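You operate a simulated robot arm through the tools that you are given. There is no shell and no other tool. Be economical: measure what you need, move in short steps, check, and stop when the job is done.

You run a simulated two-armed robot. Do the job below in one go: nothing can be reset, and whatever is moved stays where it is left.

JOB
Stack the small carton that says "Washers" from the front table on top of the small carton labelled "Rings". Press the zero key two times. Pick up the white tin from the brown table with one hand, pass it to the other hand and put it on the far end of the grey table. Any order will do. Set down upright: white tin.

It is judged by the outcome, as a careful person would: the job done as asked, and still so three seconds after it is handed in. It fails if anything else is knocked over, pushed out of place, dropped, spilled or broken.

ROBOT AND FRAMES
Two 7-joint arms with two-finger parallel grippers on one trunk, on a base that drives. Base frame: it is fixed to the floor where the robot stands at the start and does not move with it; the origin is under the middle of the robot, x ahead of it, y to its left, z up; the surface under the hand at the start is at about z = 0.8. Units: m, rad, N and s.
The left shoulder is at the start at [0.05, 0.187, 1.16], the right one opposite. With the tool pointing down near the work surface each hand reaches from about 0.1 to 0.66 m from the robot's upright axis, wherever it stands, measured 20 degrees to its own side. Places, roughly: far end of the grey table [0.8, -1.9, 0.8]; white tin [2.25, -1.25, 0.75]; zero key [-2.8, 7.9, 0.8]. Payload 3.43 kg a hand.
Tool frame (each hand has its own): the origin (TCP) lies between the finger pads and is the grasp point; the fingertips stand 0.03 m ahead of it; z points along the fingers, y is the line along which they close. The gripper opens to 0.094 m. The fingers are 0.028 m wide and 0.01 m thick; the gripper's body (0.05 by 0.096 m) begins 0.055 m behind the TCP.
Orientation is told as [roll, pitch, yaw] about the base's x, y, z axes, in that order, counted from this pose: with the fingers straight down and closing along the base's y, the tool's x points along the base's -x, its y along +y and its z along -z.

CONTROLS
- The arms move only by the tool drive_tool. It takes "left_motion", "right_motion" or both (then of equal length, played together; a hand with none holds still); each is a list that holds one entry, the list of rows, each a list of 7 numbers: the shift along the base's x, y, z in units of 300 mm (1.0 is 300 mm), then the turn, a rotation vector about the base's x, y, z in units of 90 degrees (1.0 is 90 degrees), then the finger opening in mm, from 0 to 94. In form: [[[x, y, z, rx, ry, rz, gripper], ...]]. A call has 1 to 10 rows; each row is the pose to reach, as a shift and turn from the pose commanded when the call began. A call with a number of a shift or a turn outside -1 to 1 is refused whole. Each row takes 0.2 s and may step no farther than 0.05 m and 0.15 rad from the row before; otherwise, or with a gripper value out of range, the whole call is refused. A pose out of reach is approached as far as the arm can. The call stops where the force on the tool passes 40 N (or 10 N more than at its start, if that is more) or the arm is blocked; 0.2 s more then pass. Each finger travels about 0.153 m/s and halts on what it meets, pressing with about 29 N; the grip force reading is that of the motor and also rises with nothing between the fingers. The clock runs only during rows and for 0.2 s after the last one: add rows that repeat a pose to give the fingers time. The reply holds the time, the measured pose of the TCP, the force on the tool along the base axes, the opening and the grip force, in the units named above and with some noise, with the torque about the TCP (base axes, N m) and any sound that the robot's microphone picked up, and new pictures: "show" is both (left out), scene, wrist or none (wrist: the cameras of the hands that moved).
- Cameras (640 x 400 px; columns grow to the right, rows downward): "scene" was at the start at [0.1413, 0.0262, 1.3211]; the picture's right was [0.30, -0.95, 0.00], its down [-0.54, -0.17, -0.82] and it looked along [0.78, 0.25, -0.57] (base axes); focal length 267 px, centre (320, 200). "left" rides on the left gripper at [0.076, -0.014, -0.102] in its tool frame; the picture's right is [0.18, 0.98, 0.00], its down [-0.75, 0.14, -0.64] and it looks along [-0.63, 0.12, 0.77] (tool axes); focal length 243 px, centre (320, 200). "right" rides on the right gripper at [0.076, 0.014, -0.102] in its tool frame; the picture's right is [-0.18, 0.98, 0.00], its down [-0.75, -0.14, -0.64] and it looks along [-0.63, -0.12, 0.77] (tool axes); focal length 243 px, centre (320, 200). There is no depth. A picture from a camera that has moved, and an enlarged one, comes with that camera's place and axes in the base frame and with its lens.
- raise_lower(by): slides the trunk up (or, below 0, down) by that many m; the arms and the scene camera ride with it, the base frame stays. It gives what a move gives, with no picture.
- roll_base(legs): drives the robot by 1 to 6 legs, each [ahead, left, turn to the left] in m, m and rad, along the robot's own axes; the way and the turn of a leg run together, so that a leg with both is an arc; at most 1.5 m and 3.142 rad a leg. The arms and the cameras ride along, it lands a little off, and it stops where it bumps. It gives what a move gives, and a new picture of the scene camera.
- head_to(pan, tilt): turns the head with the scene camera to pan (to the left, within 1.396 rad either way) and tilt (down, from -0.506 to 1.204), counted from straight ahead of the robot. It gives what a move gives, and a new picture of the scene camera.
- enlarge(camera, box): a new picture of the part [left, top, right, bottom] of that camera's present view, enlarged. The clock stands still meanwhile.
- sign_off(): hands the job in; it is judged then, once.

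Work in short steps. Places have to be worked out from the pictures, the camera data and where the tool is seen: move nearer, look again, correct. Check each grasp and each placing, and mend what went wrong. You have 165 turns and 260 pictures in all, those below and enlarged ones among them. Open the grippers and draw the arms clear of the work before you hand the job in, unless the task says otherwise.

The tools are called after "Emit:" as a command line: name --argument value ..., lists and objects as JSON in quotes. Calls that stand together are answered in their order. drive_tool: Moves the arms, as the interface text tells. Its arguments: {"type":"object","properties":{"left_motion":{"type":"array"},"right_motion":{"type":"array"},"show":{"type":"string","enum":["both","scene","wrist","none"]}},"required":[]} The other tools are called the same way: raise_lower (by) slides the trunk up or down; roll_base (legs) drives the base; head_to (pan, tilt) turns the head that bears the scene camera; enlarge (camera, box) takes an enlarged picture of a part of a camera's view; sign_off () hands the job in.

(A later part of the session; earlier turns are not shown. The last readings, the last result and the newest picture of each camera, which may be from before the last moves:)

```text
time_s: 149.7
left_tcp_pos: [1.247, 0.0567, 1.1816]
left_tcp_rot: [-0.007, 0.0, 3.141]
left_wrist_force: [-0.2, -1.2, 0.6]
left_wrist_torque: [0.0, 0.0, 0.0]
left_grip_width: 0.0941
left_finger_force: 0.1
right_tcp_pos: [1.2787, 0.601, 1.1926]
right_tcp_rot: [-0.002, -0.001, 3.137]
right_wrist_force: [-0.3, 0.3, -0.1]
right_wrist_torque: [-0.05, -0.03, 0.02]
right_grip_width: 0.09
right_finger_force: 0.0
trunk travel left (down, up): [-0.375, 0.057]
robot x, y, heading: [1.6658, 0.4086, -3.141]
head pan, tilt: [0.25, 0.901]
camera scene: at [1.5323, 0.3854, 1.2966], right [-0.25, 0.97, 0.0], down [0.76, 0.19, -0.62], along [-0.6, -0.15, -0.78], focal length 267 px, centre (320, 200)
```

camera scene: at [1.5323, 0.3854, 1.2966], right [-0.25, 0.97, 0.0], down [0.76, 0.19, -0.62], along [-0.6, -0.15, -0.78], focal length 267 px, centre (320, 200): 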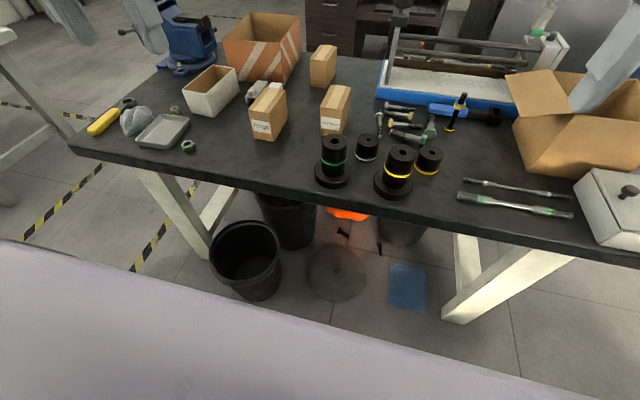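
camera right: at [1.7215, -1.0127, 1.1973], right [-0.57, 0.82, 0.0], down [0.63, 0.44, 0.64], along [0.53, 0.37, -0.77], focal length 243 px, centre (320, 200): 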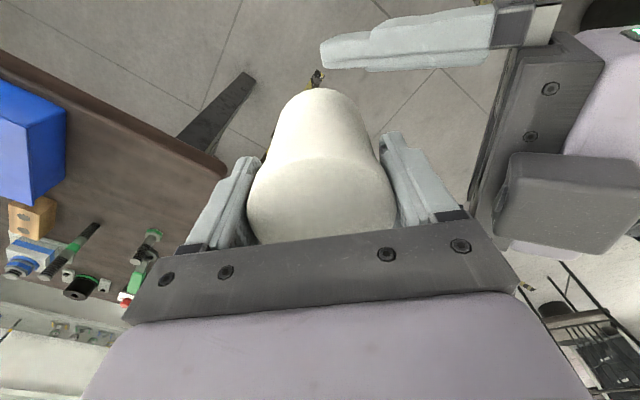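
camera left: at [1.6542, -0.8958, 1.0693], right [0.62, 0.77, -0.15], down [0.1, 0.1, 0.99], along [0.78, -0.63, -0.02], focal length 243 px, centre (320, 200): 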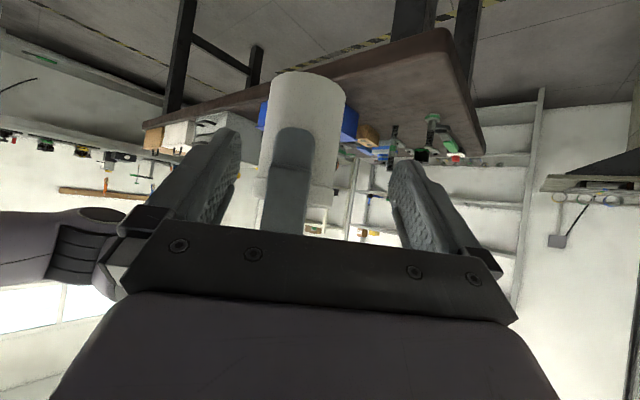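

The bin is clear of my forward path. I drive ahead to about (1.46,0.33).

Emit:
roll_base --legs '[[0.2, 0.07, 0]]'

Emit:
head_to --pan 0.25 --tilt 0.8

Emit:
enlarge --camera "left" --box '[0, 0, 640, 400]'

```text
time_s: 151.3
left_tcp_pos: [1.0467, -0.0117, 1.1811]
left_tcp_rot: [-0.008, 0.001, 3.142]
left_wrist_force: [-0.6, -1.1, 0.1]
left_wrist_torque: [0.01, -0.02, 0.03]
left_grip_width: 0.0942
left_finger_force: 0.0
right_tcp_pos: [1.0785, 0.5313, 1.1938]
right_tcp_rot: [0.0, -0.002, 3.134]
right_wrist_force: [-0.7, -0.2, -0.1]
right_wrist_torque: [0.01, -0.01, 0.02]
right_grip_width: 0.0902
right_finger_force: 0.1
trunk travel left (down, up): [-0.375, 0.057]
robot x, y, heading: [1.4687, 0.3353, -3.139]
head pan, tilt: [0.25, 0.901]
camera scene: at [1.3317, 0.3152, 1.2965], right [-0.25, 0.97, 0.0], down [0.76, 0.19, -0.62], along [-0.6, -0.15, -0.78], focal length 267 px, centre (320, 200)
```

scene: 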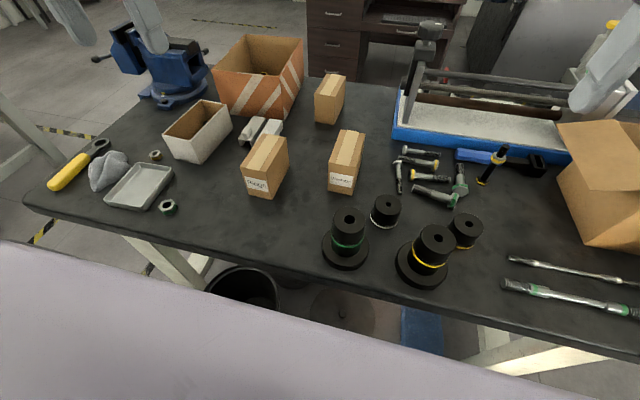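

```text
time_s: 152.0
left_tcp_pos: [1.0474, -0.0116, 1.18]
left_tcp_rot: [-0.007, 0.001, 3.142]
left_wrist_force: [-0.7, -0.3, 1.0]
left_wrist_torque: [0.0, -0.01, -0.03]
left_grip_width: 0.094
left_finger_force: 0.2
right_tcp_pos: [1.0783, 0.5309, 1.1942]
right_tcp_rot: [0.002, -0.003, 3.137]
right_wrist_force: [-0.2, -0.1, 0.0]
right_wrist_torque: [-0.02, -0.03, 0.01]
right_grip_width: 0.0899
right_finger_force: 0.1
trunk travel left (down, up): [-0.375, 0.057]
robot x, y, heading: [1.4678, 0.3365, -3.141]
head pan, tilt: [0.25, 0.799]
camera scene: at [1.3274, 0.3142, 1.3045], right [-0.25, 0.97, 0.0], down [0.69, 0.18, -0.7], along [-0.68, -0.17, -0.72], focal length 267 px, centre (320, 200)
```

scene: 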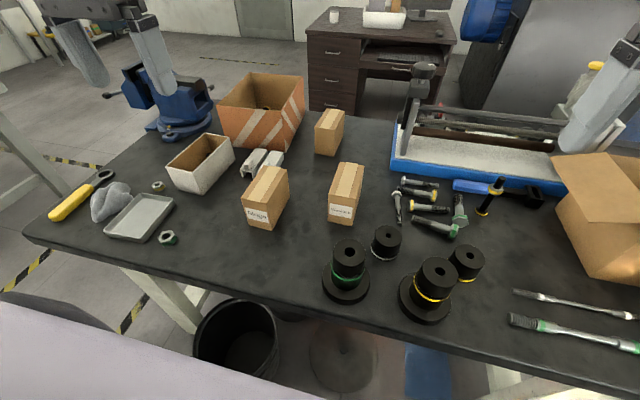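

```text
1.00 times, centred on (320, 200) of left (not enlarged: the box is as wide or as high as the picture)
camera zoom: at [1.1218, 0.0013, 1.2835], right [0.18, -0.98, -0.01], down [-0.75, -0.15, 0.64], along [-0.63, -0.11, -0.77], focal length 243 px, centre (320, 200)
```

zoom: 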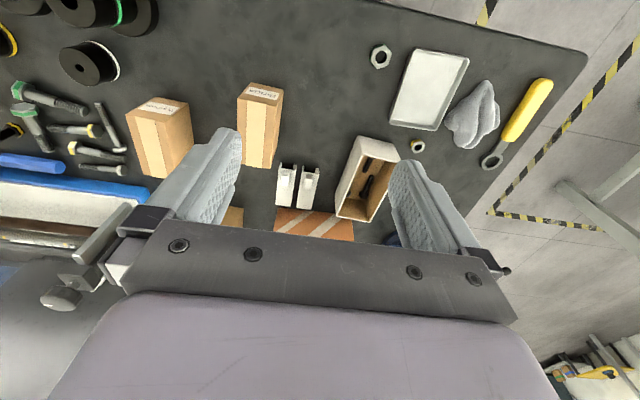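

I zoom on the two cartons for accurate measurement from the scene camera.

Emit:
enlarge --camera "scene" --box '[225, 130, 385, 240]'

Emit:
enlarge --camera "left" --box '[100, 60, 300, 200]'

```text
3.64 times, centred on (305, 185) of scene
camera zoom: at [1.3274, 0.3142, 1.3045], right [-0.25, 0.97, 0.0], down [0.69, 0.18, -0.7], along [-0.68, -0.17, -0.72], focal length 972 px, centre (374, 254)
```

zoom: 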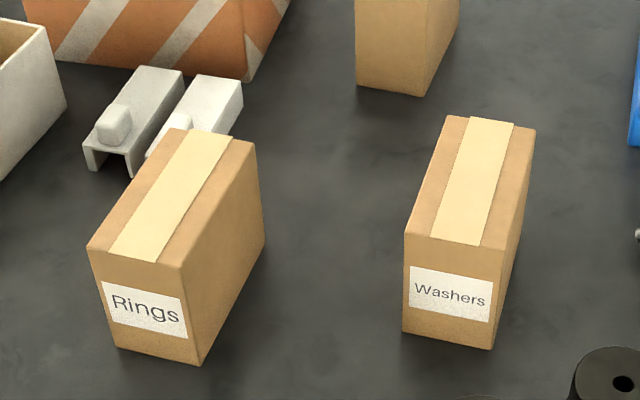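

```text
2.86 times, centred on (200, 130) of left
camera zoom: at [1.1218, 0.0013, 1.2835], right [0.18, -0.98, -0.01], down [-0.75, -0.15, 0.64], along [-0.63, -0.11, -0.77], focal length 693 px, centre (663, 400)
```

zoom: 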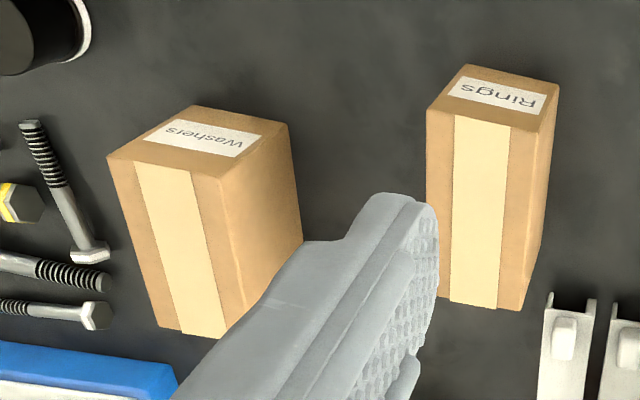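

Measured: Washers box x 0.80–0.92, y 0.23–0.29; Rings x 0.86–0.98, y 0.05–0.115; tops at z≈0.894, table 0.80, both aligned with x. I move the left hand above Washers (0.86, 0.262).

Emit:
drive_tool --left_motion '[[[-0.07, 0.1, 0, 0, 0, 0, 84], [-0.14, 0.2, 0, 0, 0, 0, 84], [-0.21, 0.31, 0, 0, 0, 0, 84], [-0.28, 0.42, 0, 0, 0, 0, 84], [-0.35, 0.53, -0.05, 0, 0, 0, 84], [-0.42, 0.63, -0.12, 0, 0, 0, 84], [-0.49, 0.73, -0.2, 0, 0, 0, 84], [-0.56, 0.83, -0.28, 0, 0, 0, 84], [-0.623, 0.913, -0.37, 0, 0, 0, 84], [-0.623, 0.913, -0.37, 0, 0, 0, 84]]]'

```text
time_s: 154.2
left_tcp_pos: [0.9754, 0.1444, 1.0685]
left_tcp_rot: [-0.009, -0.001, 3.14]
left_wrist_force: [-0.2, 0.0, -0.3]
left_wrist_torque: [0.0, 0.0, -0.01]
left_grip_width: 0.084
left_finger_force: 0.0
left hand out of reach, approached as far as the arm can: row 4, 5, 6, 7, 8, 9, 10
right_tcp_pos: [1.0783, 0.5321, 1.1933]
right_tcp_rot: [0.001, -0.002, 3.137]
right_wrist_force: [0.0, 0.5, 0.8]
right_wrist_torque: [-0.01, -0.01, 0.0]
right_grip_width: 0.09
right_finger_force: 0.1
trunk travel left (down, up): [-0.375, 0.057]
robot x, y, heading: [1.4644, 0.334, -3.138]
head pan, tilt: [0.25, 0.799]
camera scene: at [1.3273, 0.3142, 1.3045], right [-0.25, 0.97, 0.0], down [0.69, 0.18, -0.7], along [-0.68, -0.17, -0.72], focal length 267 px, centre (320, 200)
camera left: at [1.0499, 0.1579, 1.1711], right [0.18, -0.98, -0.01], down [-0.75, -0.15, 0.64], along [-0.63, -0.11, -0.77], focal length 243 px, centre (320, 200)
```

scene: 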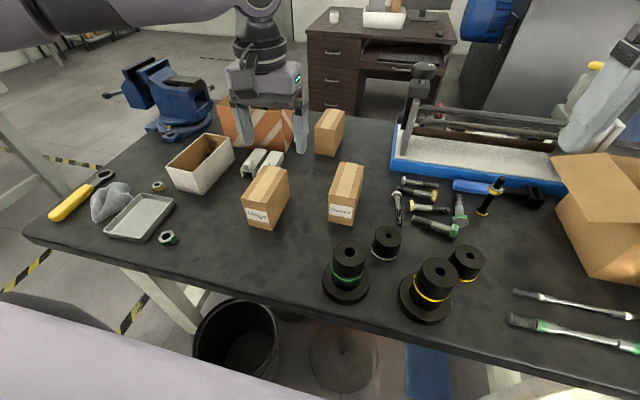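
left: 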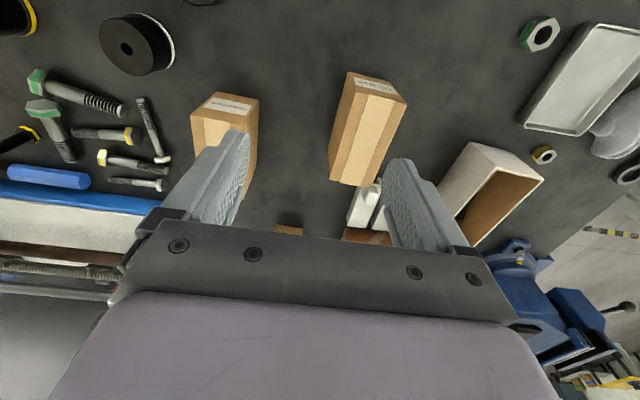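

Reach improves lower down; I continue toward Washers while descending to z≈0.965 (tips 4 cm above carton tops).

Emit:
drive_tool --left_motion '[[[0, 0, -0.12, 0, 0, 0, 84], [0, 0, -0.24, 0, 0, 0, 84], [0, 0, -0.34, 0, 0, 0, 84], [-0.07, 0.08, -0.34, 0, 0, 0, 84], [-0.15, 0.16, -0.34, 0, 0, 0, 84], [-0.23, 0.24, -0.34, 0, 0, 0, 84], [-0.31, 0.32, -0.34, 0, 0, 0, 84], [-0.385, 0.392, -0.34, 0, 0, 0, 84], [-0.385, 0.392, -0.34, 0, 0, 0, 84]]]' --show "none"

```text
time_s: 156.2
left_tcp_pos: [0.9782, 0.1409, 1.0086]
left_tcp_rot: [-0.008, -0.002, 3.143]
left_wrist_force: [0.0, 0.3, -0.1]
left_wrist_torque: [0.0, 0.0, 0.01]
left_grip_width: 0.084
left_finger_force: 0.1
left hand out of reach, approached as far as the arm can: row 2, 3, 4, 5, 6, 7, 8, 9
right_tcp_pos: [1.079, 0.5311, 1.1928]
right_tcp_rot: [0.001, 0.0, 3.136]
right_wrist_force: [-0.5, 0.7, -1.1]
right_wrist_torque: [0.02, 0.04, -0.01]
right_grip_width: 0.0899
right_finger_force: 0.0
trunk travel left (down, up): [-0.375, 0.057]
robot x, y, heading: [1.4645, 0.3349, -3.142]
head pan, tilt: [0.25, 0.799]
```

The left arm seems stuck in an awkward posture. I retreat to a comfortable pose and test descending closer in, to let the joints re-settle.

Emit:
drive_tool --left_motion '[[[0.05, -0.05, 0.1, 0, 0, 0, 84], [0.1, -0.1, 0.2, 0, 0, 0, 84], [0.15, -0.2, 0.3, 0, 0, 0, 84], [0.2, -0.3, 0.4, 0, 0, 0, 84], [0.25, -0.4, 0.45, 0, 0, 0, 84], [0.3, -0.5, 0.5, 0, 0, 0, 84], [0.3, -0.5, 0.5, 0, 0, 0, 84]]]' --show "scene"

```text
time_s: 157.8
left_tcp_pos: [1.0711, -0.0124, 1.1567]
left_tcp_rot: [-0.007, 0.0, 3.14]
left_wrist_force: [0.1, 0.4, 0.4]
left_wrist_torque: [0.0, 0.0, -0.03]
left_grip_width: 0.084
left_finger_force: 0.0
right_tcp_pos: [1.0781, 0.5313, 1.1932]
right_tcp_rot: [0.0, -0.001, 3.137]
right_wrist_force: [-0.7, -0.6, -0.3]
right_wrist_torque: [-0.04, -0.01, -0.01]
right_grip_width: 0.0901
right_finger_force: 0.0
trunk travel left (down, up): [-0.375, 0.057]
robot x, y, heading: [1.4613, 0.3337, -3.136]
head pan, tilt: [0.25, 0.799]
camera scene: at [1.3271, 0.3144, 1.3045], right [-0.25, 0.97, 0.0], down [0.69, 0.18, -0.7], along [-0.68, -0.17, -0.72], focal length 267 px, centre (320, 200)
```

scene: 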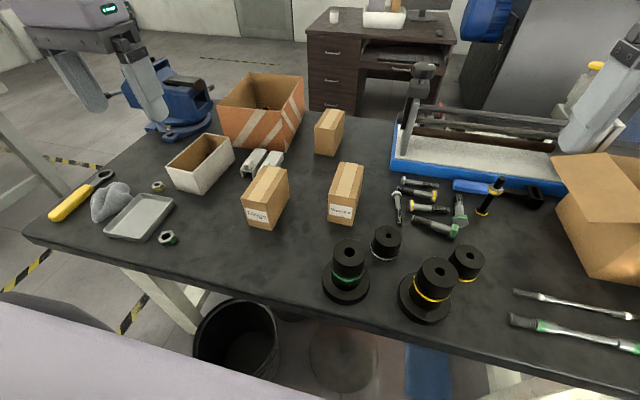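

I look at the left arm's posture.

Emit:
head_to --pan 1.2 --tilt 0.2

Emit:
head_to --pan -1.2 --tilt 0.2

```text
time_s: 159.0
left_tcp_pos: [1.0714, -0.0128, 1.1576]
left_tcp_rot: [-0.006, 0.001, 3.143]
left_wrist_force: [-0.8, -0.6, -0.1]
left_wrist_torque: [0.01, -0.01, -0.01]
left_grip_width: 0.0841
left_finger_force: 0.1
right_tcp_pos: [1.0789, 0.5314, 1.1941]
right_tcp_rot: [-0.001, -0.002, 3.136]
right_wrist_force: [-0.9, -0.4, 0.2]
right_wrist_torque: [-0.05, -0.01, 0.0]
right_grip_width: 0.0901
right_finger_force: 0.0
trunk travel left (down, up): [-0.375, 0.057]
robot x, y, heading: [1.4645, 0.3346, -3.145]
head pan, tilt: [1.201, 0.201]
camera scene: at [1.3718, 0.2473, 1.3581], right [-0.93, 0.36, 0.0], down [0.07, 0.19, -0.98], along [-0.35, -0.91, -0.2], focal length 267 px, centre (320, 200)
```

scene: 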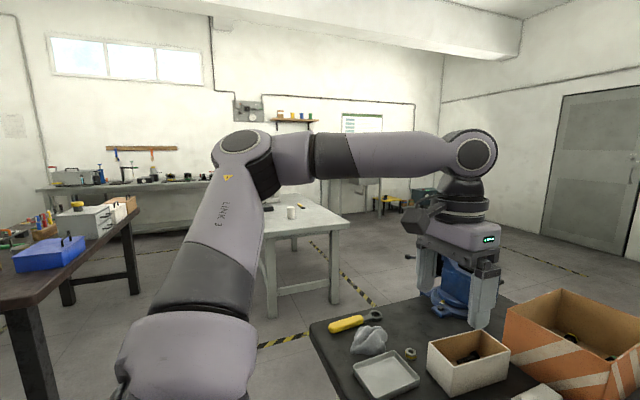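

```text
time_s: 161.2
left_tcp_pos: [1.072, -0.0121, 1.1571]
left_tcp_rot: [-0.006, 0.002, 3.141]
left_wrist_force: [0.0, 0.3, -0.7]
left_wrist_torque: [-0.01, 0.0, 0.01]
left_grip_width: 0.0841
left_finger_force: 0.1
right_tcp_pos: [1.0791, 0.5313, 1.1942]
right_tcp_rot: [-0.001, -0.002, 3.136]
right_wrist_force: [0.0, -0.5, 0.3]
right_wrist_torque: [0.0, -0.06, 0.0]
right_grip_width: 0.0899
right_finger_force: 0.0
trunk travel left (down, up): [-0.375, 0.057]
robot x, y, heading: [1.4655, 0.3359, -3.143]
head pan, tilt: [-1.201, 0.201]
camera scene: at [1.3716, 0.421, 1.3582], right [0.93, 0.36, 0.0], down [0.07, -0.19, -0.98], along [-0.36, 0.91, -0.2], focal length 267 px, centre (320, 200)
```

scene: 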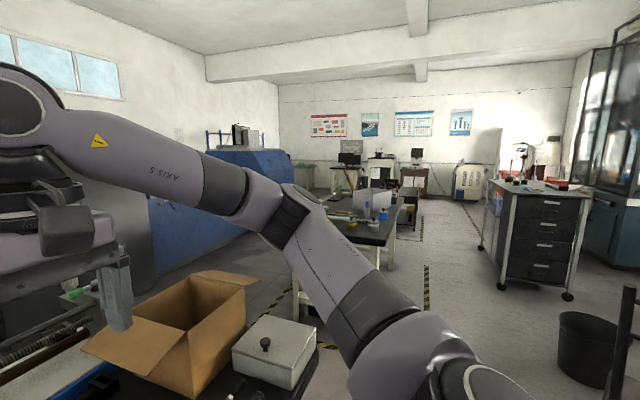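

The left arm's elbow is stuck high, but the right arm's posture is good. Turning the base ~43° left puts both cartons within the right arm's reach, so I do that.

Emit:
roll_base --legs '[[0, 0, 0.75]]'

Emit:
head_to --pan -0.3 --tilt 0.8

```text
time_s: 163.6
left_tcp_pos: [1.4071, -0.1874, 1.1584]
left_tcp_rot: [-0.008, -0.001, -2.408]
left_wrist_force: [0.5, 1.3, 0.8]
left_wrist_torque: [-0.01, 0.01, 0.0]
left_grip_width: 0.0839
left_finger_force: 0.1
right_tcp_pos: [1.0464, 0.2205, 1.1947]
right_tcp_rot: [0.001, -0.002, -2.409]
right_wrist_force: [0.6, 0.4, -0.1]
right_wrist_torque: [0.01, 0.07, -0.01]
right_grip_width: 0.0901
right_finger_force: 0.2
trunk travel left (down, up): [-0.375, 0.057]
robot x, y, heading: [1.4657, 0.3345, -2.401]
head pan, tilt: [-1.201, 0.201]
camera scene: at [1.3374, 0.3366, 1.3582], right [0.45, 0.89, 0.0], down [0.18, -0.09, -0.98], along [-0.88, 0.44, -0.2], focal length 267 px, centre (320, 200)
```

scene: 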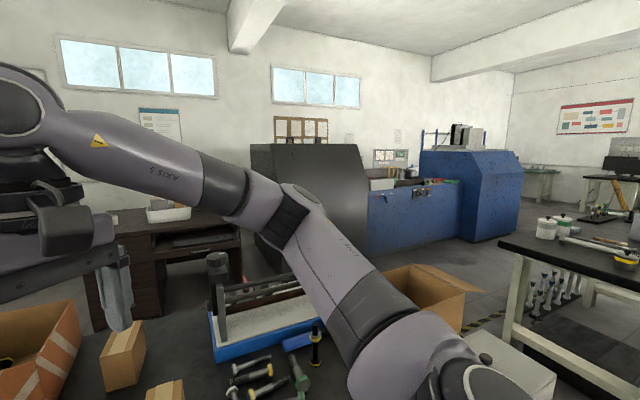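

```text
time_s: 164.8
left_tcp_pos: [1.4063, -0.1855, 1.1576]
left_tcp_rot: [-0.008, 0.0, -2.406]
left_wrist_force: [0.7, -0.9, 0.5]
left_wrist_torque: [0.02, 0.01, 0.02]
left_grip_width: 0.0839
left_finger_force: 0.1
right_tcp_pos: [1.0472, 0.2204, 1.1933]
right_tcp_rot: [-0.002, -0.001, -2.41]
right_wrist_force: [0.1, -0.5, -0.4]
right_wrist_torque: [-0.03, 0.0, -0.01]
right_grip_width: 0.0898
right_finger_force: 0.1
trunk travel left (down, up): [-0.375, 0.057]
robot x, y, heading: [1.4672, 0.3314, -2.403]
head pan, tilt: [-0.3, 0.799]
camera scene: at [1.3475, 0.261, 1.3045], right [-0.42, 0.91, 0.0], down [0.65, 0.3, -0.7], along [-0.63, -0.29, -0.72], focal length 267 px, centre (320, 200)
```

scene: 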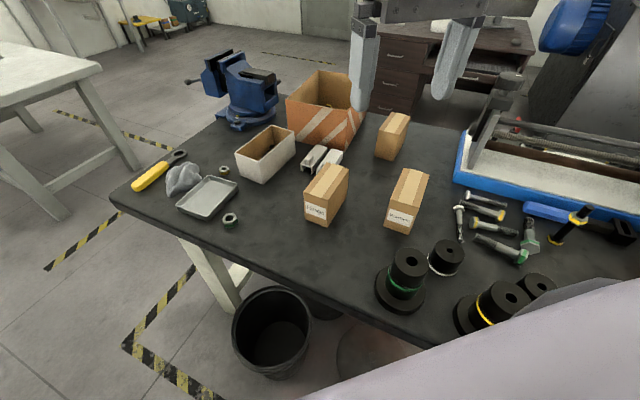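

Now I move the right hand over Washers while yawing it −42° so it closes along y.

Emit:
drive_tool --right_motion '[[[-0.05, 0.014, 0, 0, 0, -0.0465, 84], [-0.1, 0.028, 0, 0, 0, -0.093, 84], [-0.17, 0.042, 0, 0, 0, -0.14, 84], [-0.24, 0.056, -0.05, 0, 0, -0.186, 84], [-0.31, 0.07, -0.12, 0, 0, -0.2325, 84], [-0.38, 0.084, -0.2, 0, 0, -0.279, 84], [-0.45, 0.098, -0.3, 0, 0, -0.3255, 84], [-0.52, 0.112, -0.4, 0, 0, -0.372, 84], [-0.58, 0.126, -0.5, 0, 0, -0.4185, 84], [-0.623, 0.14, -0.6, 0, 0, -0.465, 84]]]'

```text
time_s: 167.0
left_tcp_pos: [1.4071, -0.1869, 1.158]
left_tcp_rot: [-0.006, -0.001, -2.407]
left_wrist_force: [0.0, 0.5, 0.9]
left_wrist_torque: [-0.01, 0.02, -0.01]
left_grip_width: 0.0839
left_finger_force: 0.1
right_tcp_pos: [0.859, 0.2633, 1.0118]
right_tcp_rot: [0.0, -0.001, 3.142]
right_wrist_force: [0.1, -0.1, -0.5]
right_wrist_torque: [0.03, 0.03, 0.02]
right_grip_width: 0.0838
right_finger_force: 0.2
trunk travel left (down, up): [-0.375, 0.057]
robot x, y, heading: [1.4655, 0.3332, -2.406]
head pan, tilt: [-0.3, 0.799]
camera scene: at [1.3472, 0.261, 1.3045], right [-0.42, 0.91, 0.0], down [0.65, 0.3, -0.7], along [-0.63, -0.3, -0.72], focal length 267 px, centre (320, 200)
camera right: at [0.9359, 0.2489, 1.1157], right [-0.18, -0.98, 0.0], down [-0.75, 0.14, 0.64], along [-0.63, 0.12, -0.77], focal length 243 px, centre (320, 200)
```

scene: 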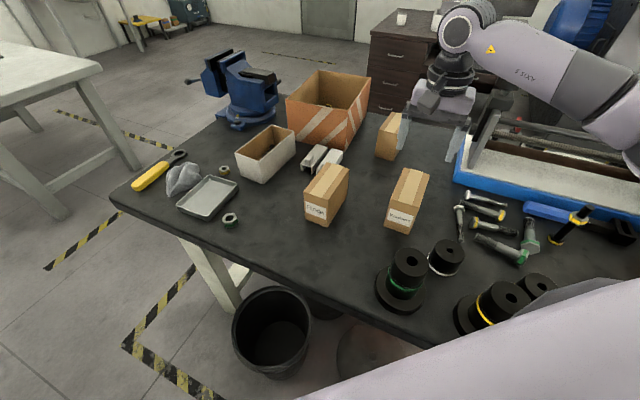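
right: 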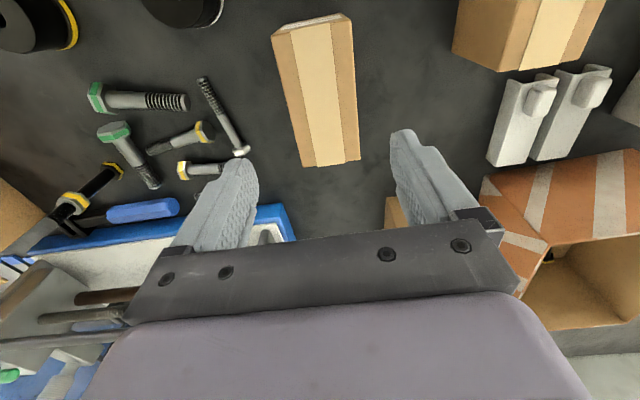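

Position matches well (carton centre ≈(0.861,0.261)). I descend to z≈0.862 and close.

Emit:
drive_tool --right_motion '[[[0, -0.007, -0.1, 0, 0, 0, 84], [0, -0.007, -0.2, 0, 0, 0, 84], [0, -0.007, -0.3, 0, 0, 0, 84], [0, -0.007, -0.4, 0, 0, 0, 84], [0, -0.007, -0.5, 0, 0, 0, 84], [0, -0.007, -0.5, 0, 0, 0, 70], [0, -0.007, -0.5, 0, 0, 0, 50], [0, -0.007, -0.5, 0, 0, 0, 40], [0, -0.007, -0.5, 0, 0, 0, 40]]]'

```text
time_s: 169.0
left_tcp_pos: [1.4055, -0.1861, 1.1569]
left_tcp_rot: [-0.006, 0.0, -2.408]
left_wrist_force: [-0.5, 1.0, -0.9]
left_wrist_torque: [-0.03, 0.0, -0.01]
left_grip_width: 0.0841
left_finger_force: 0.0
right_tcp_pos: [0.8594, 0.2598, 0.8626]
right_tcp_rot: [0.0, -0.001, -3.142]
right_wrist_force: [-0.9, 0.6, 0.6]
right_wrist_torque: [-0.02, 0.16, -0.04]
right_grip_width: 0.0666
right_finger_force: 28.9
trunk travel left (down, up): [-0.375, 0.057]
robot x, y, heading: [1.4626, 0.3364, -2.408]
head pan, tilt: [-0.3, 0.799]
camera scene: at [1.3473, 0.2609, 1.3044], right [-0.42, 0.91, 0.0], down [0.65, 0.3, -0.7], along [-0.63, -0.3, -0.72], focal length 267 px, centre (320, 200)
camera right: at [0.9352, 0.2463, 0.9656], right [-0.18, -0.98, 0.0], down [-0.75, 0.14, 0.64], along [-0.63, 0.12, -0.77], focal length 243 px, centre (320, 200)
```

scene: 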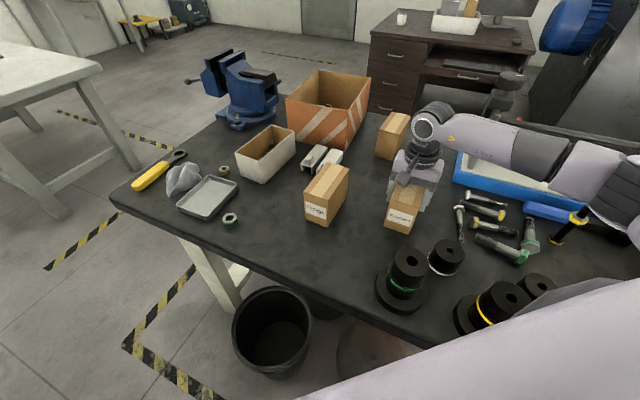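
right: 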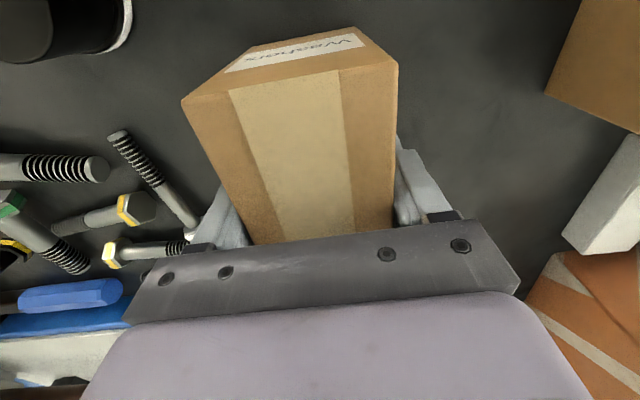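

Gripped (66.6 mm). I lift ~0.14 m and carry it over toward Rings.

Emit:
drive_tool --right_motion '[[[0, 0, 0.1, 0, 0, 0, 40], [0, 0, 0.22, 0, 0, 0, 40], [0, 0, 0.34, 0, 0, 0, 40], [0, 0, 0.46, 0, 0, 0, 40], [0.04, -0.11, 0.46, 0, 0, 0, 40], [0.08, -0.23, 0.46, 0, 0, 0, 40], [0.12, -0.35, 0.46, 0, 0, 0, 40], [0.16, -0.47, 0.46, 0, 0, 0, 40], [0.192, -0.59, 0.46, 0, 0, 0, 40], [0.192, -0.59, 0.46, 0, 0, 0, 40]]]'

Emit:
enlarge --camera "scene" --box '[240, 70, 440, 240]'

```text
time_s: 171.2
left_tcp_pos: [1.4062, -0.1865, 1.1585]
left_tcp_rot: [-0.007, 0.001, -2.406]
left_wrist_force: [0.1, -0.4, -0.1]
left_wrist_torque: [0.01, 0.01, 0.02]
left_grip_width: 0.084
left_finger_force: 0.1
right_tcp_pos: [0.9173, 0.0842, 1.0014]
right_tcp_rot: [0.0, -0.002, 3.14]
right_wrist_force: [0.3, 0.0, -4.5]
right_wrist_torque: [0.01, -0.03, 0.02]
right_grip_width: 0.0663
right_finger_force: 29.1
trunk travel left (down, up): [-0.375, 0.057]
robot x, y, heading: [1.463, 0.3349, -2.403]
head pan, tilt: [-0.3, 0.799]
camera scene: at [1.3469, 0.2611, 1.3044], right [-0.42, 0.91, 0.0], down [0.65, 0.3, -0.7], along [-0.63, -0.3, -0.72], focal length 267 px, centre (320, 200)
camera right: at [0.9932, 0.0699, 1.1031], right [-0.18, -0.98, 0.0], down [-0.75, 0.14, 0.64], along [-0.63, 0.12, -0.77], focal length 243 px, centre (320, 200)
```

scene: 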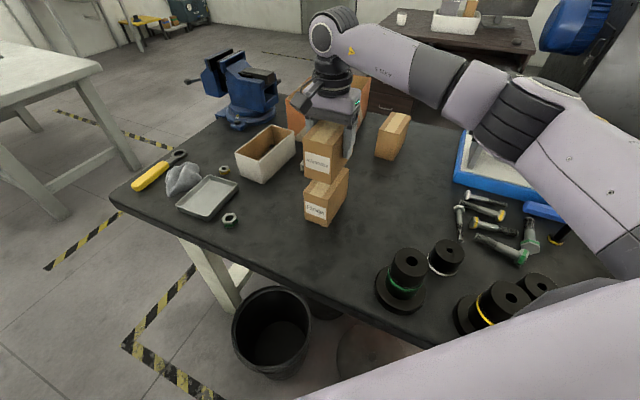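
right: 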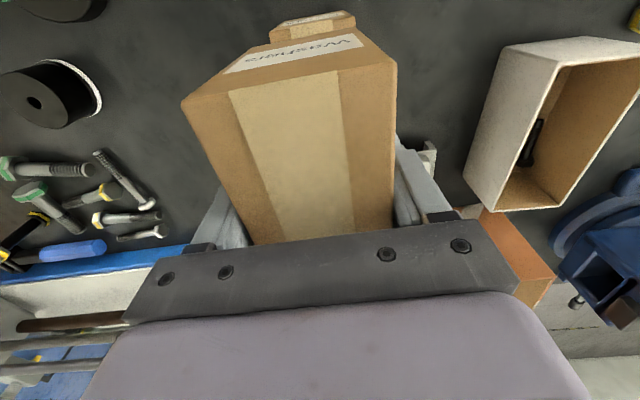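

```text
2.35 times, centred on (340, 155) of scene
camera zoom: at [1.3469, 0.2611, 1.3044], right [-0.42, 0.91, 0.0], down [0.65, 0.3, -0.7], along [-0.63, -0.3, -0.72], focal length 629 px, centre (273, 306)
```

zoom: 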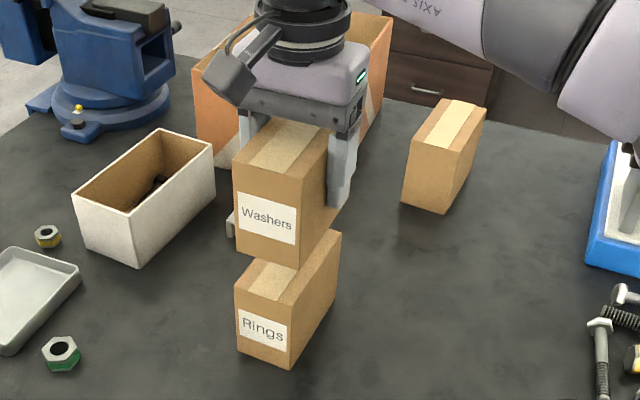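

Alignment over Rings is within ~4 mm. I lower to near-contact, then gently until touch.

Emit:
drive_tool --right_motion '[[[0, -0.006, -0.05, 0, 0, 0, 40], [0, -0.01, -0.1, 0, 0, 0, 40], [0, -0.01, -0.125, 0, 0, 0, 40], [0, -0.01, -0.14, 0, 0, 0, 40], [0, -0.01, -0.14, 0, 0, 0, 40]]]' --show "none"

Emit:
enlarge --camera "scene" --box '[280, 100, 400, 240]'

```text
time_s: 172.4
left_tcp_pos: [1.4059, -0.1862, 1.1576]
left_tcp_rot: [-0.007, -0.002, -2.408]
left_wrist_force: [0.3, -0.4, 0.1]
left_wrist_torque: [0.02, -0.05, -0.01]
left_grip_width: 0.0839
left_finger_force: 0.0
right_tcp_pos: [0.916, 0.0804, 0.958]
right_tcp_rot: [0.0, -0.002, -3.141]
right_wrist_force: [0.0, -0.1, -3.9]
right_wrist_torque: [-0.01, -0.02, 0.03]
right_grip_width: 0.0665
right_finger_force: 29.2
trunk travel left (down, up): [-0.375, 0.057]
robot x, y, heading: [1.4651, 0.3362, -2.406]
head pan, tilt: [-0.3, 0.799]
```

```text
2.86 times, centred on (340, 170) of scene
camera zoom: at [1.3472, 0.2607, 1.3044], right [-0.42, 0.91, 0.0], down [0.65, 0.3, -0.7], along [-0.63, -0.29, -0.72], focal length 764 px, centre (263, 286)
```

zoom: 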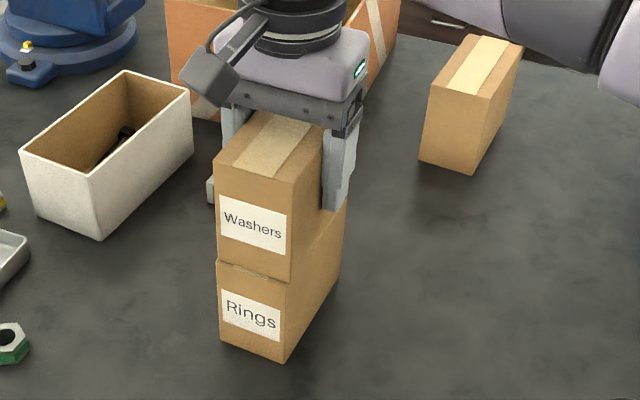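

Nearly touching. I lower in 2 mm rows.

Emit:
drive_tool --right_motion '[[[0, 0, -0.007, 0, 0, 0, 40], [0, 0, -0.007, 0, 0, 0, 40]]]' --show "none"

Emit:
drive_tool --right_motion '[[[0, 0, -0.006, 0, 0, 0, 40], [0, 0, -0.006, 0, 0, 0, 40]]]' --show "none"

```text
time_s: 173.0
left_tcp_pos: [1.4054, -0.186, 1.1574]
left_tcp_rot: [-0.005, 0.0, -2.408]
left_wrist_force: [0.7, -0.4, 0.1]
left_wrist_torque: [0.01, 0.02, 0.03]
left_grip_width: 0.0841
left_finger_force: 0.0
right_tcp_pos: [0.9169, 0.0799, 0.9583]
right_tcp_rot: [0.001, -0.002, -3.142]
right_wrist_force: [-2.0, 1.1, 5.2]
right_wrist_torque: [0.32, -0.25, -0.01]
right_grip_width: 0.0663
right_finger_force: 28.7
trunk travel left (down, up): [-0.375, 0.057]
robot x, y, heading: [1.4643, 0.3332, -2.406]
head pan, tilt: [-0.3, 0.799]
```

```text
time_s: 173.6
left_tcp_pos: [1.4069, -0.1848, 1.1582]
left_tcp_rot: [-0.009, -0.002, -2.408]
left_wrist_force: [-0.2, -0.6, 0.5]
left_wrist_torque: [-0.02, 0.01, 0.0]
left_grip_width: 0.0839
left_finger_force: 0.0
right_tcp_pos: [0.917, 0.0805, 0.9574]
right_tcp_rot: [0.002, -0.003, 3.143]
right_wrist_force: [-3.4, 0.8, 16.9]
right_wrist_torque: [0.64, -0.44, -0.07]
right_grip_width: 0.0662
right_finger_force: 29.0
trunk travel left (down, up): [-0.375, 0.057]
robot x, y, heading: [1.4671, 0.3371, -2.407]
head pan, tilt: [-0.3, 0.799]
```

Contact made. I ease up slightly, open slowly, and lift straight off.

Emit:
drive_tool --right_motion '[[[0, 0, 0.005, 0, 0, 0, 62], [0, 0, 0.005, 0, 0, 0, 67], [0, 0, 0.005, 0, 0, 0, 70], [0, 0, 0.005, 0, 0, 0, 76], [0, 0, 0.005, 0, 0, 0, 84], [0, 0, 0.005, 0, 0, 0, 84], [0, 0, 0.1, 0, 0, 0, 84], [0, 0, 0.2, 0, 0, 0, 84], [0, 0, 0.34, 0, 0, 0, 84], [0, 0, 0.48, 0, 0, 0, 84]]]'

Emit:
enlarge --camera "scene" --box '[260, 100, 400, 240]'

```text
time_s: 175.8
left_tcp_pos: [1.4067, -0.1858, 1.1565]
left_tcp_rot: [-0.008, 0.0, -2.405]
left_wrist_force: [-0.9, 0.0, -0.3]
left_wrist_torque: [0.01, 0.02, 0.01]
left_grip_width: 0.0838
left_finger_force: 0.0
right_tcp_pos: [0.9196, 0.0826, 1.101]
right_tcp_rot: [0.0, -0.004, -3.14]
right_wrist_force: [0.6, -0.8, -0.6]
right_wrist_torque: [0.02, 0.01, 0.06]
right_grip_width: 0.0839
right_finger_force: 0.1
trunk travel left (down, up): [-0.375, 0.057]
robot x, y, heading: [1.4651, 0.3335, -2.399]
head pan, tilt: [-0.3, 0.799]
camera scene: at [1.3479, 0.261, 1.3045], right [-0.42, 0.91, 0.0], down [0.65, 0.3, -0.7], along [-0.63, -0.3, -0.72], focal length 267 px, centre (320, 200)
camera right: at [0.9954, 0.0695, 1.2041], right [-0.18, -0.98, 0.0], down [-0.75, 0.14, 0.64], along [-0.63, 0.12, -0.76], focal length 243 px, centre (320, 200)
```

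scene: 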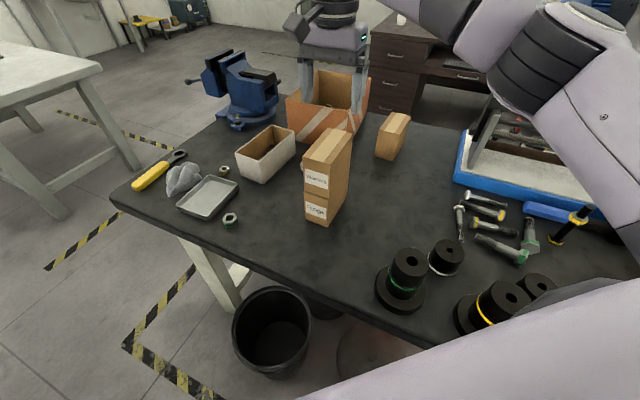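
right: 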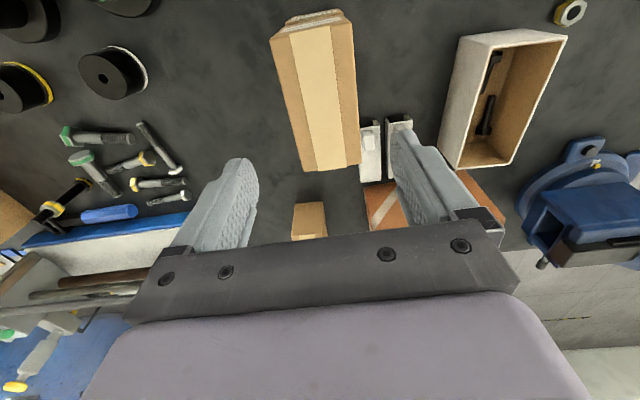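

```text
2.86 times, centred on (330, 170) of scene
camera zoom: at [1.3479, 0.261, 1.3045], right [-0.42, 0.91, 0.0], down [0.65, 0.3, -0.7], along [-0.63, -0.3, -0.72], focal length 764 px, centre (291, 286)
```

zoom: 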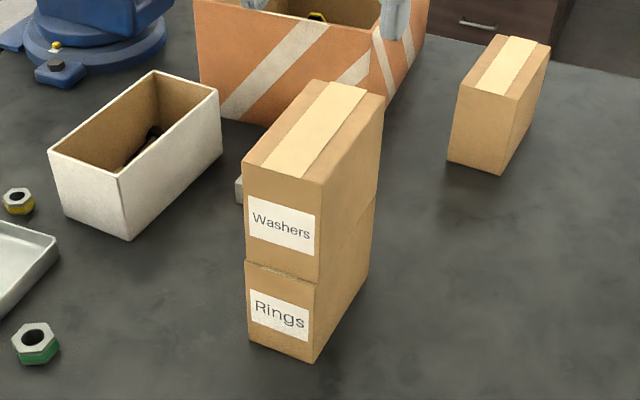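

The stack is good. I retract the right arm to its travel pose.

Emit:
drive_tool --right_motion '[[[0.03, 0.02, 0.1, 0, 0, 0.05, 84], [0.1, 0.06, 0.17, 0, 0, 0.12, 84], [0.18, 0.11, 0.17, 0, 0, 0.2, 84], [0.26, 0.16, 0.17, 0, 0, 0.28, 84], [0.34, 0.21, 0.17, 0, 0, 0.36, 60], [0.42, 0.26, 0.17, 0, 0, 0.43, 40], [0.497, 0.31, 0.17, 0, 0, 0.47, 20]]]' --show "none"

Emit:
roll_base --legs '[[-0.2, 0, 0], [0, 0, -2.31]]'

Emit:
head_to --pan 0.0 --tilt 0.3

```text
time_s: 177.4
left_tcp_pos: [1.4067, -0.1866, 1.1579]
left_tcp_rot: [-0.007, 0.0, -2.406]
left_wrist_force: [1.0, -0.6, 0.4]
left_wrist_torque: [0.04, -0.02, -0.01]
left_grip_width: 0.0838
left_finger_force: 0.0
right_tcp_pos: [1.0679, 0.1749, 1.1503]
right_tcp_rot: [0.001, -0.002, -2.401]
right_wrist_force: [-0.4, -0.3, 0.2]
right_wrist_torque: [-0.01, -0.02, -0.01]
right_grip_width: 0.0199
right_finger_force: 0.1
trunk travel left (down, up): [-0.375, 0.057]
robot x, y, heading: [1.466, 0.3378, -2.403]
head pan, tilt: [-0.3, 0.799]
```

```text
time_s: 184.4
left_tcp_pos: [1.2658, 0.8614, 1.158]
left_tcp_rot: [-0.008, 0.0, 1.569]
left_wrist_force: [0.6, -0.4, 0.5]
left_wrist_torque: [-0.02, 0.0, 0.07]
left_grip_width: 0.084
left_finger_force: 0.1
right_tcp_pos: [1.7593, 0.8711, 1.1507]
right_tcp_rot: [0.0, -0.002, 1.575]
right_wrist_force: [-0.2, -0.8, -0.4]
right_wrist_torque: [-0.03, 0.04, 0.02]
right_grip_width: 0.02
right_finger_force: 0.3
trunk travel left (down, up): [-0.375, 0.057]
robot x, y, heading: [1.6108, 0.4707, 1.575]
head pan, tilt: [-0.3, 0.799]
camera scene: at [1.6345, 0.6035, 1.3045], right [0.96, -0.29, 0.0], down [-0.21, -0.69, -0.7], along [0.2, 0.67, -0.72], focal length 267 px, centre (320, 200)
```

scene: 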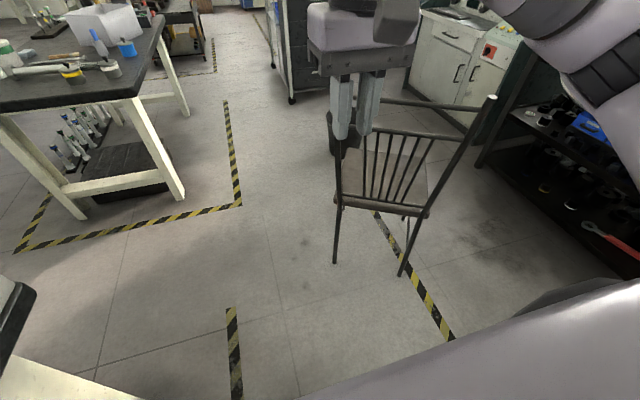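

```text
time_s: 185.4
left_tcp_pos: [1.2653, 0.8611, 1.1572]
left_tcp_rot: [-0.007, 0.0, 1.57]
left_wrist_force: [-0.6, 0.0, -1.4]
left_wrist_torque: [-0.01, -0.02, 0.0]
left_grip_width: 0.0841
left_finger_force: 0.0
right_tcp_pos: [1.7581, 0.8717, 1.1499]
right_tcp_rot: [0.001, -0.002, 1.574]
right_wrist_force: [-0.6, -0.1, 0.3]
right_wrist_torque: [0.01, 0.0, -0.05]
right_grip_width: 0.0199
right_finger_force: 0.0
trunk travel left (down, up): [-0.375, 0.057]
robot x, y, heading: [1.6125, 0.4707, 1.567]
head pan, tilt: [0.0, 0.3]
camera scene: at [1.6106, 0.6198, 1.3488], right [1.0, 0.0, 0.0], down [0.0, -0.3, -0.95], along [0.0, 0.95, -0.3], focal length 267 px, centre (320, 200)
```

scene: 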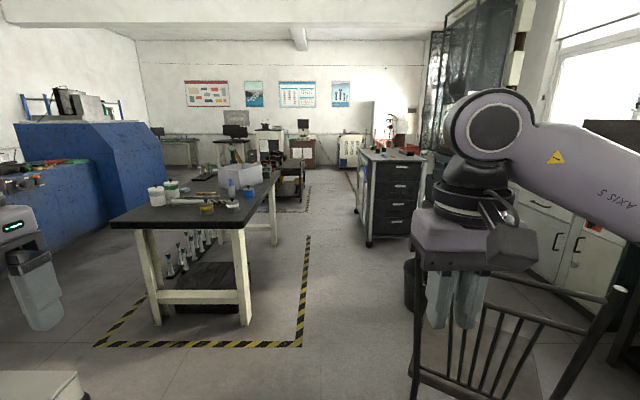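

Facing +y along the aisle. I zoom toward the target area (far left) to plan the route.

Emit:
enlarge --camera "scene" --box '[110, 90, 350, 240]'

Emit:
raise_lower --by 0.05

Emit:
roll_base --legs '[[0.3, 0.07, 0], [1.4, 0, 0]]'

```text
2.67 times, centred on (230, 165) of scene
camera zoom: at [1.6106, 0.6198, 1.3488], right [1.0, 0.0, 0.0], down [0.0, -0.3, -0.95], along [0.0, 0.95, -0.3], focal length 713 px, centre (560, 293)
```

zoom: 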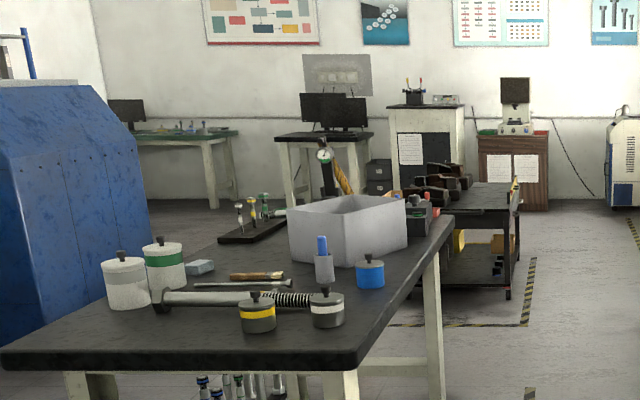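

```text
time_s: 186.3
left_tcp_pos: [1.2653, 0.8618, 1.2072]
left_tcp_rot: [-0.007, 0.0, 1.571]
left_wrist_force: [-0.3, 0.5, 0.1]
left_wrist_torque: [-0.01, -0.04, 0.02]
left_grip_width: 0.0841
left_finger_force: 0.0
right_tcp_pos: [1.7593, 0.8729, 1.1993]
right_tcp_rot: [-0.001, -0.002, 1.576]
right_wrist_force: [0.9, 0.6, 0.0]
right_wrist_torque: [-0.04, 0.01, 0.02]
right_grip_width: 0.0202
right_finger_force: 0.1
trunk travel left (down, up): [-0.425, 0.007]
robot x, y, heading: [1.6105, 0.4696, 1.572]
head pan, tilt: [0.0, 0.3]
```

```text
time_s: 194.8
left_tcp_pos: [1.2146, 2.5335, 1.2079]
left_tcp_rot: [-0.008, -0.001, 1.553]
left_wrist_force: [-0.5, -0.1, 0.7]
left_wrist_torque: [0.02, -0.01, -0.03]
left_grip_width: 0.084
left_finger_force: 0.0
right_tcp_pos: [1.7084, 2.5359, 1.2012]
right_tcp_rot: [-0.001, 0.0, 1.557]
right_wrist_force: [0.6, -0.3, -0.4]
right_wrist_torque: [0.02, 0.02, -0.02]
right_grip_width: 0.0199
right_finger_force: 0.0
trunk travel left (down, up): [-0.425, 0.007]
robot x, y, heading: [1.553, 2.1373, 1.558]
head pan, tilt: [0.0, 0.3]
camera scene: at [1.5559, 2.286, 1.3988], right [1.0, -0.01, 0.0], down [0.0, -0.3, -0.96], along [0.01, 0.96, -0.3], focal length 267 px, centre (320, 200)
```

scene: 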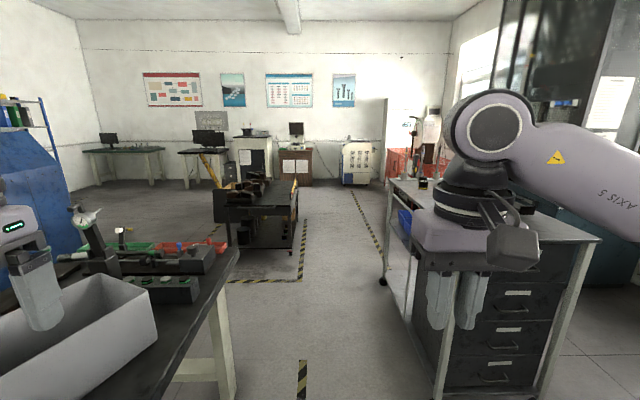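

Clear. I continue up the aisle, shifting slightly right to x≈1.7 between trolley and drawer cart.

Emit:
roll_base --legs '[[0.7, -0.12, 0.013], [1.4, 0, 0]]'

Emit:
head_to --pan 0.7 --tilt 0.35

```text
time_s: 205.3
left_tcp_pos: [1.2806, 4.6153, 1.2071]
left_tcp_rot: [-0.006, 0.002, 1.609]
left_wrist_force: [0.2, -0.4, 0.0]
left_wrist_torque: [0.0, 0.02, 0.01]
left_grip_width: 0.0839
left_finger_force: 0.0
right_tcp_pos: [1.7724, 4.6451, 1.2007]
right_tcp_rot: [-0.001, -0.002, 1.609]
right_wrist_force: [0.1, -0.2, -0.4]
right_wrist_torque: [-0.02, -0.02, 0.0]
right_grip_width: 0.0199
right_finger_force: 0.1
trunk travel left (down, up): [-0.425, 0.007]
robot x, y, heading: [1.6409, 4.2388, 1.607]
head pan, tilt: [0.0, 0.3]
camera scene: at [1.634, 4.3874, 1.3988], right [1.0, 0.04, 0.0], down [0.01, -0.3, -0.96], along [-0.04, 0.95, -0.3], focal length 267 px, centre (320, 200)
```

scene: 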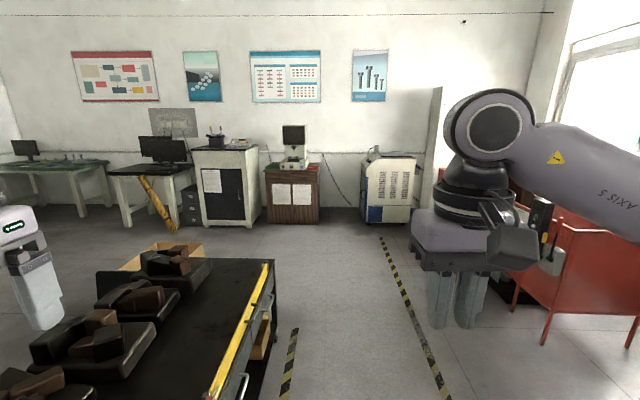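

```text
time_s: 206.3
left_tcp_pos: [1.2791, 4.6153, 1.2088]
left_tcp_rot: [-0.008, -0.001, 1.61]
left_wrist_force: [0.3, 0.0, -0.5]
left_wrist_torque: [0.0, 0.03, -0.01]
left_grip_width: 0.0839
left_finger_force: 0.2
right_tcp_pos: [1.7723, 4.6447, 1.2011]
right_tcp_rot: [0.0, -0.002, 1.61]
right_wrist_force: [0.6, -0.6, -0.2]
right_wrist_torque: [0.0, 0.01, -0.01]
right_grip_width: 0.0199
right_finger_force: 0.0
trunk travel left (down, up): [-0.425, 0.007]
robot x, y, heading: [1.641, 4.2379, 1.607]
head pan, tilt: [0.7, 0.351]
camera scene: at [1.575, 4.3628, 1.3942], right [0.74, 0.67, 0.0], down [0.23, -0.25, -0.94], along [-0.63, 0.69, -0.34], focal length 267 px, centre (320, 200)
```

scene: 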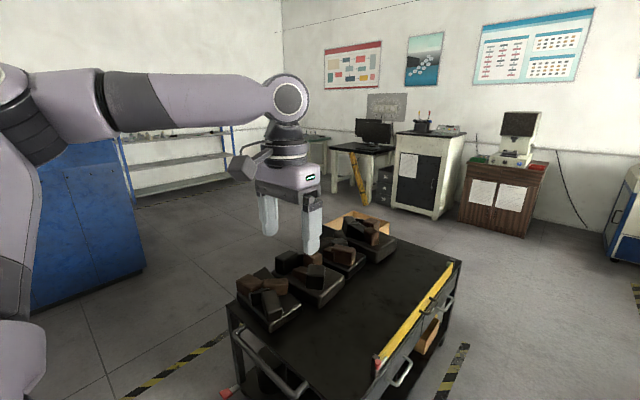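

The trolley ends at y≈5.4; furniture fronts lie near y≈7.6. I go ahead to y≈6.35, then turn left to face −x.

Emit:
roll_base --legs '[[1.5, -0.03, -0.036], [0.6, 0, 0], [0, 0, 1.571]]'

Emit:
head_to --pan -0.1 --tilt 0.4

```text
refused: leg 1 is longer than a leg can be; nothing moved
```

```text
time_s: 207.5
left_tcp_pos: [1.2797, 4.6165, 1.2075]
left_tcp_rot: [-0.006, 0.001, 1.61]
left_wrist_force: [0.4, -0.3, 1.2]
left_wrist_torque: [0.0, 0.01, 0.0]
left_grip_width: 0.084
left_finger_force: 0.0
right_tcp_pos: [1.7727, 4.6458, 1.2]
right_tcp_rot: [0.0, -0.002, 1.61]
right_wrist_force: [0.0, 0.8, 0.2]
right_wrist_torque: [-0.01, -0.02, -0.01]
right_grip_width: 0.0201
right_finger_force: 0.0
trunk travel left (down, up): [-0.425, 0.007]
robot x, y, heading: [1.639, 4.2386, 1.613]
head pan, tilt: [-0.099, 0.4]
camera scene: at [1.6432, 4.3864, 1.3896], right [1.0, -0.06, 0.0], down [-0.02, -0.39, -0.92], along [0.05, 0.92, -0.39], focal length 267 px, centre (320, 200)
```

scene: 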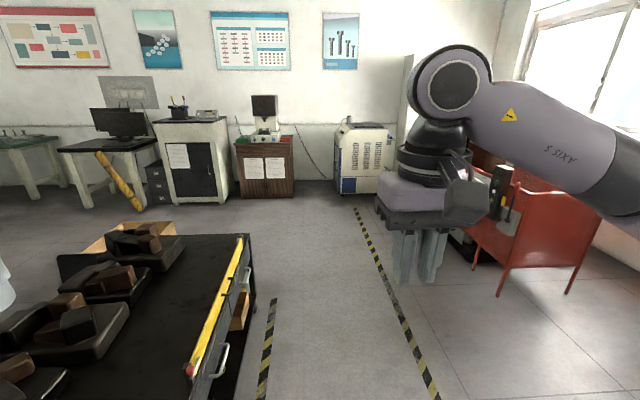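

Leg slightly too long; I resend within the limit.

Emit:
roll_base --legs '[[1.2, -0.03, -0.036], [0.9, 0, 0], [0, 0, 1.571]]'

```text
time_s: 221.7
left_tcp_pos: [1.2627, 5.9616, 1.2065]
left_tcp_rot: [-0.007, 0.0, -3.119]
left_wrist_force: [0.4, -0.1, 0.4]
left_wrist_torque: [-0.03, -0.03, -0.01]
left_grip_width: 0.0839
left_finger_force: 0.0
right_tcp_pos: [1.2406, 6.4552, 1.2]
right_tcp_rot: [0.0, -0.002, -3.115]
right_wrist_force: [-0.6, -0.1, 0.5]
right_wrist_torque: [-0.02, 0.02, 0.02]
right_grip_width: 0.02
right_finger_force: 0.0
trunk travel left (down, up): [-0.425, 0.007]
robot x, y, heading: [1.6465, 6.315, -3.116]
head pan, tilt: [-0.099, 0.4]
camera scene: at [1.4956, 6.322, 1.3896], right [0.08, 1.0, 0.0], down [0.39, -0.03, -0.92], along [-0.92, 0.07, -0.39], focal length 267 px, centre (320, 200)
```

scene: 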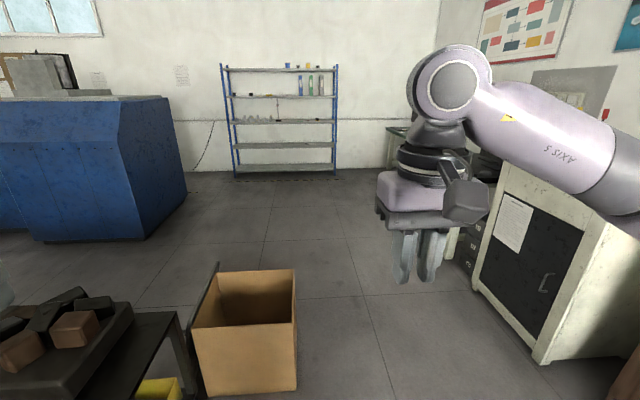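

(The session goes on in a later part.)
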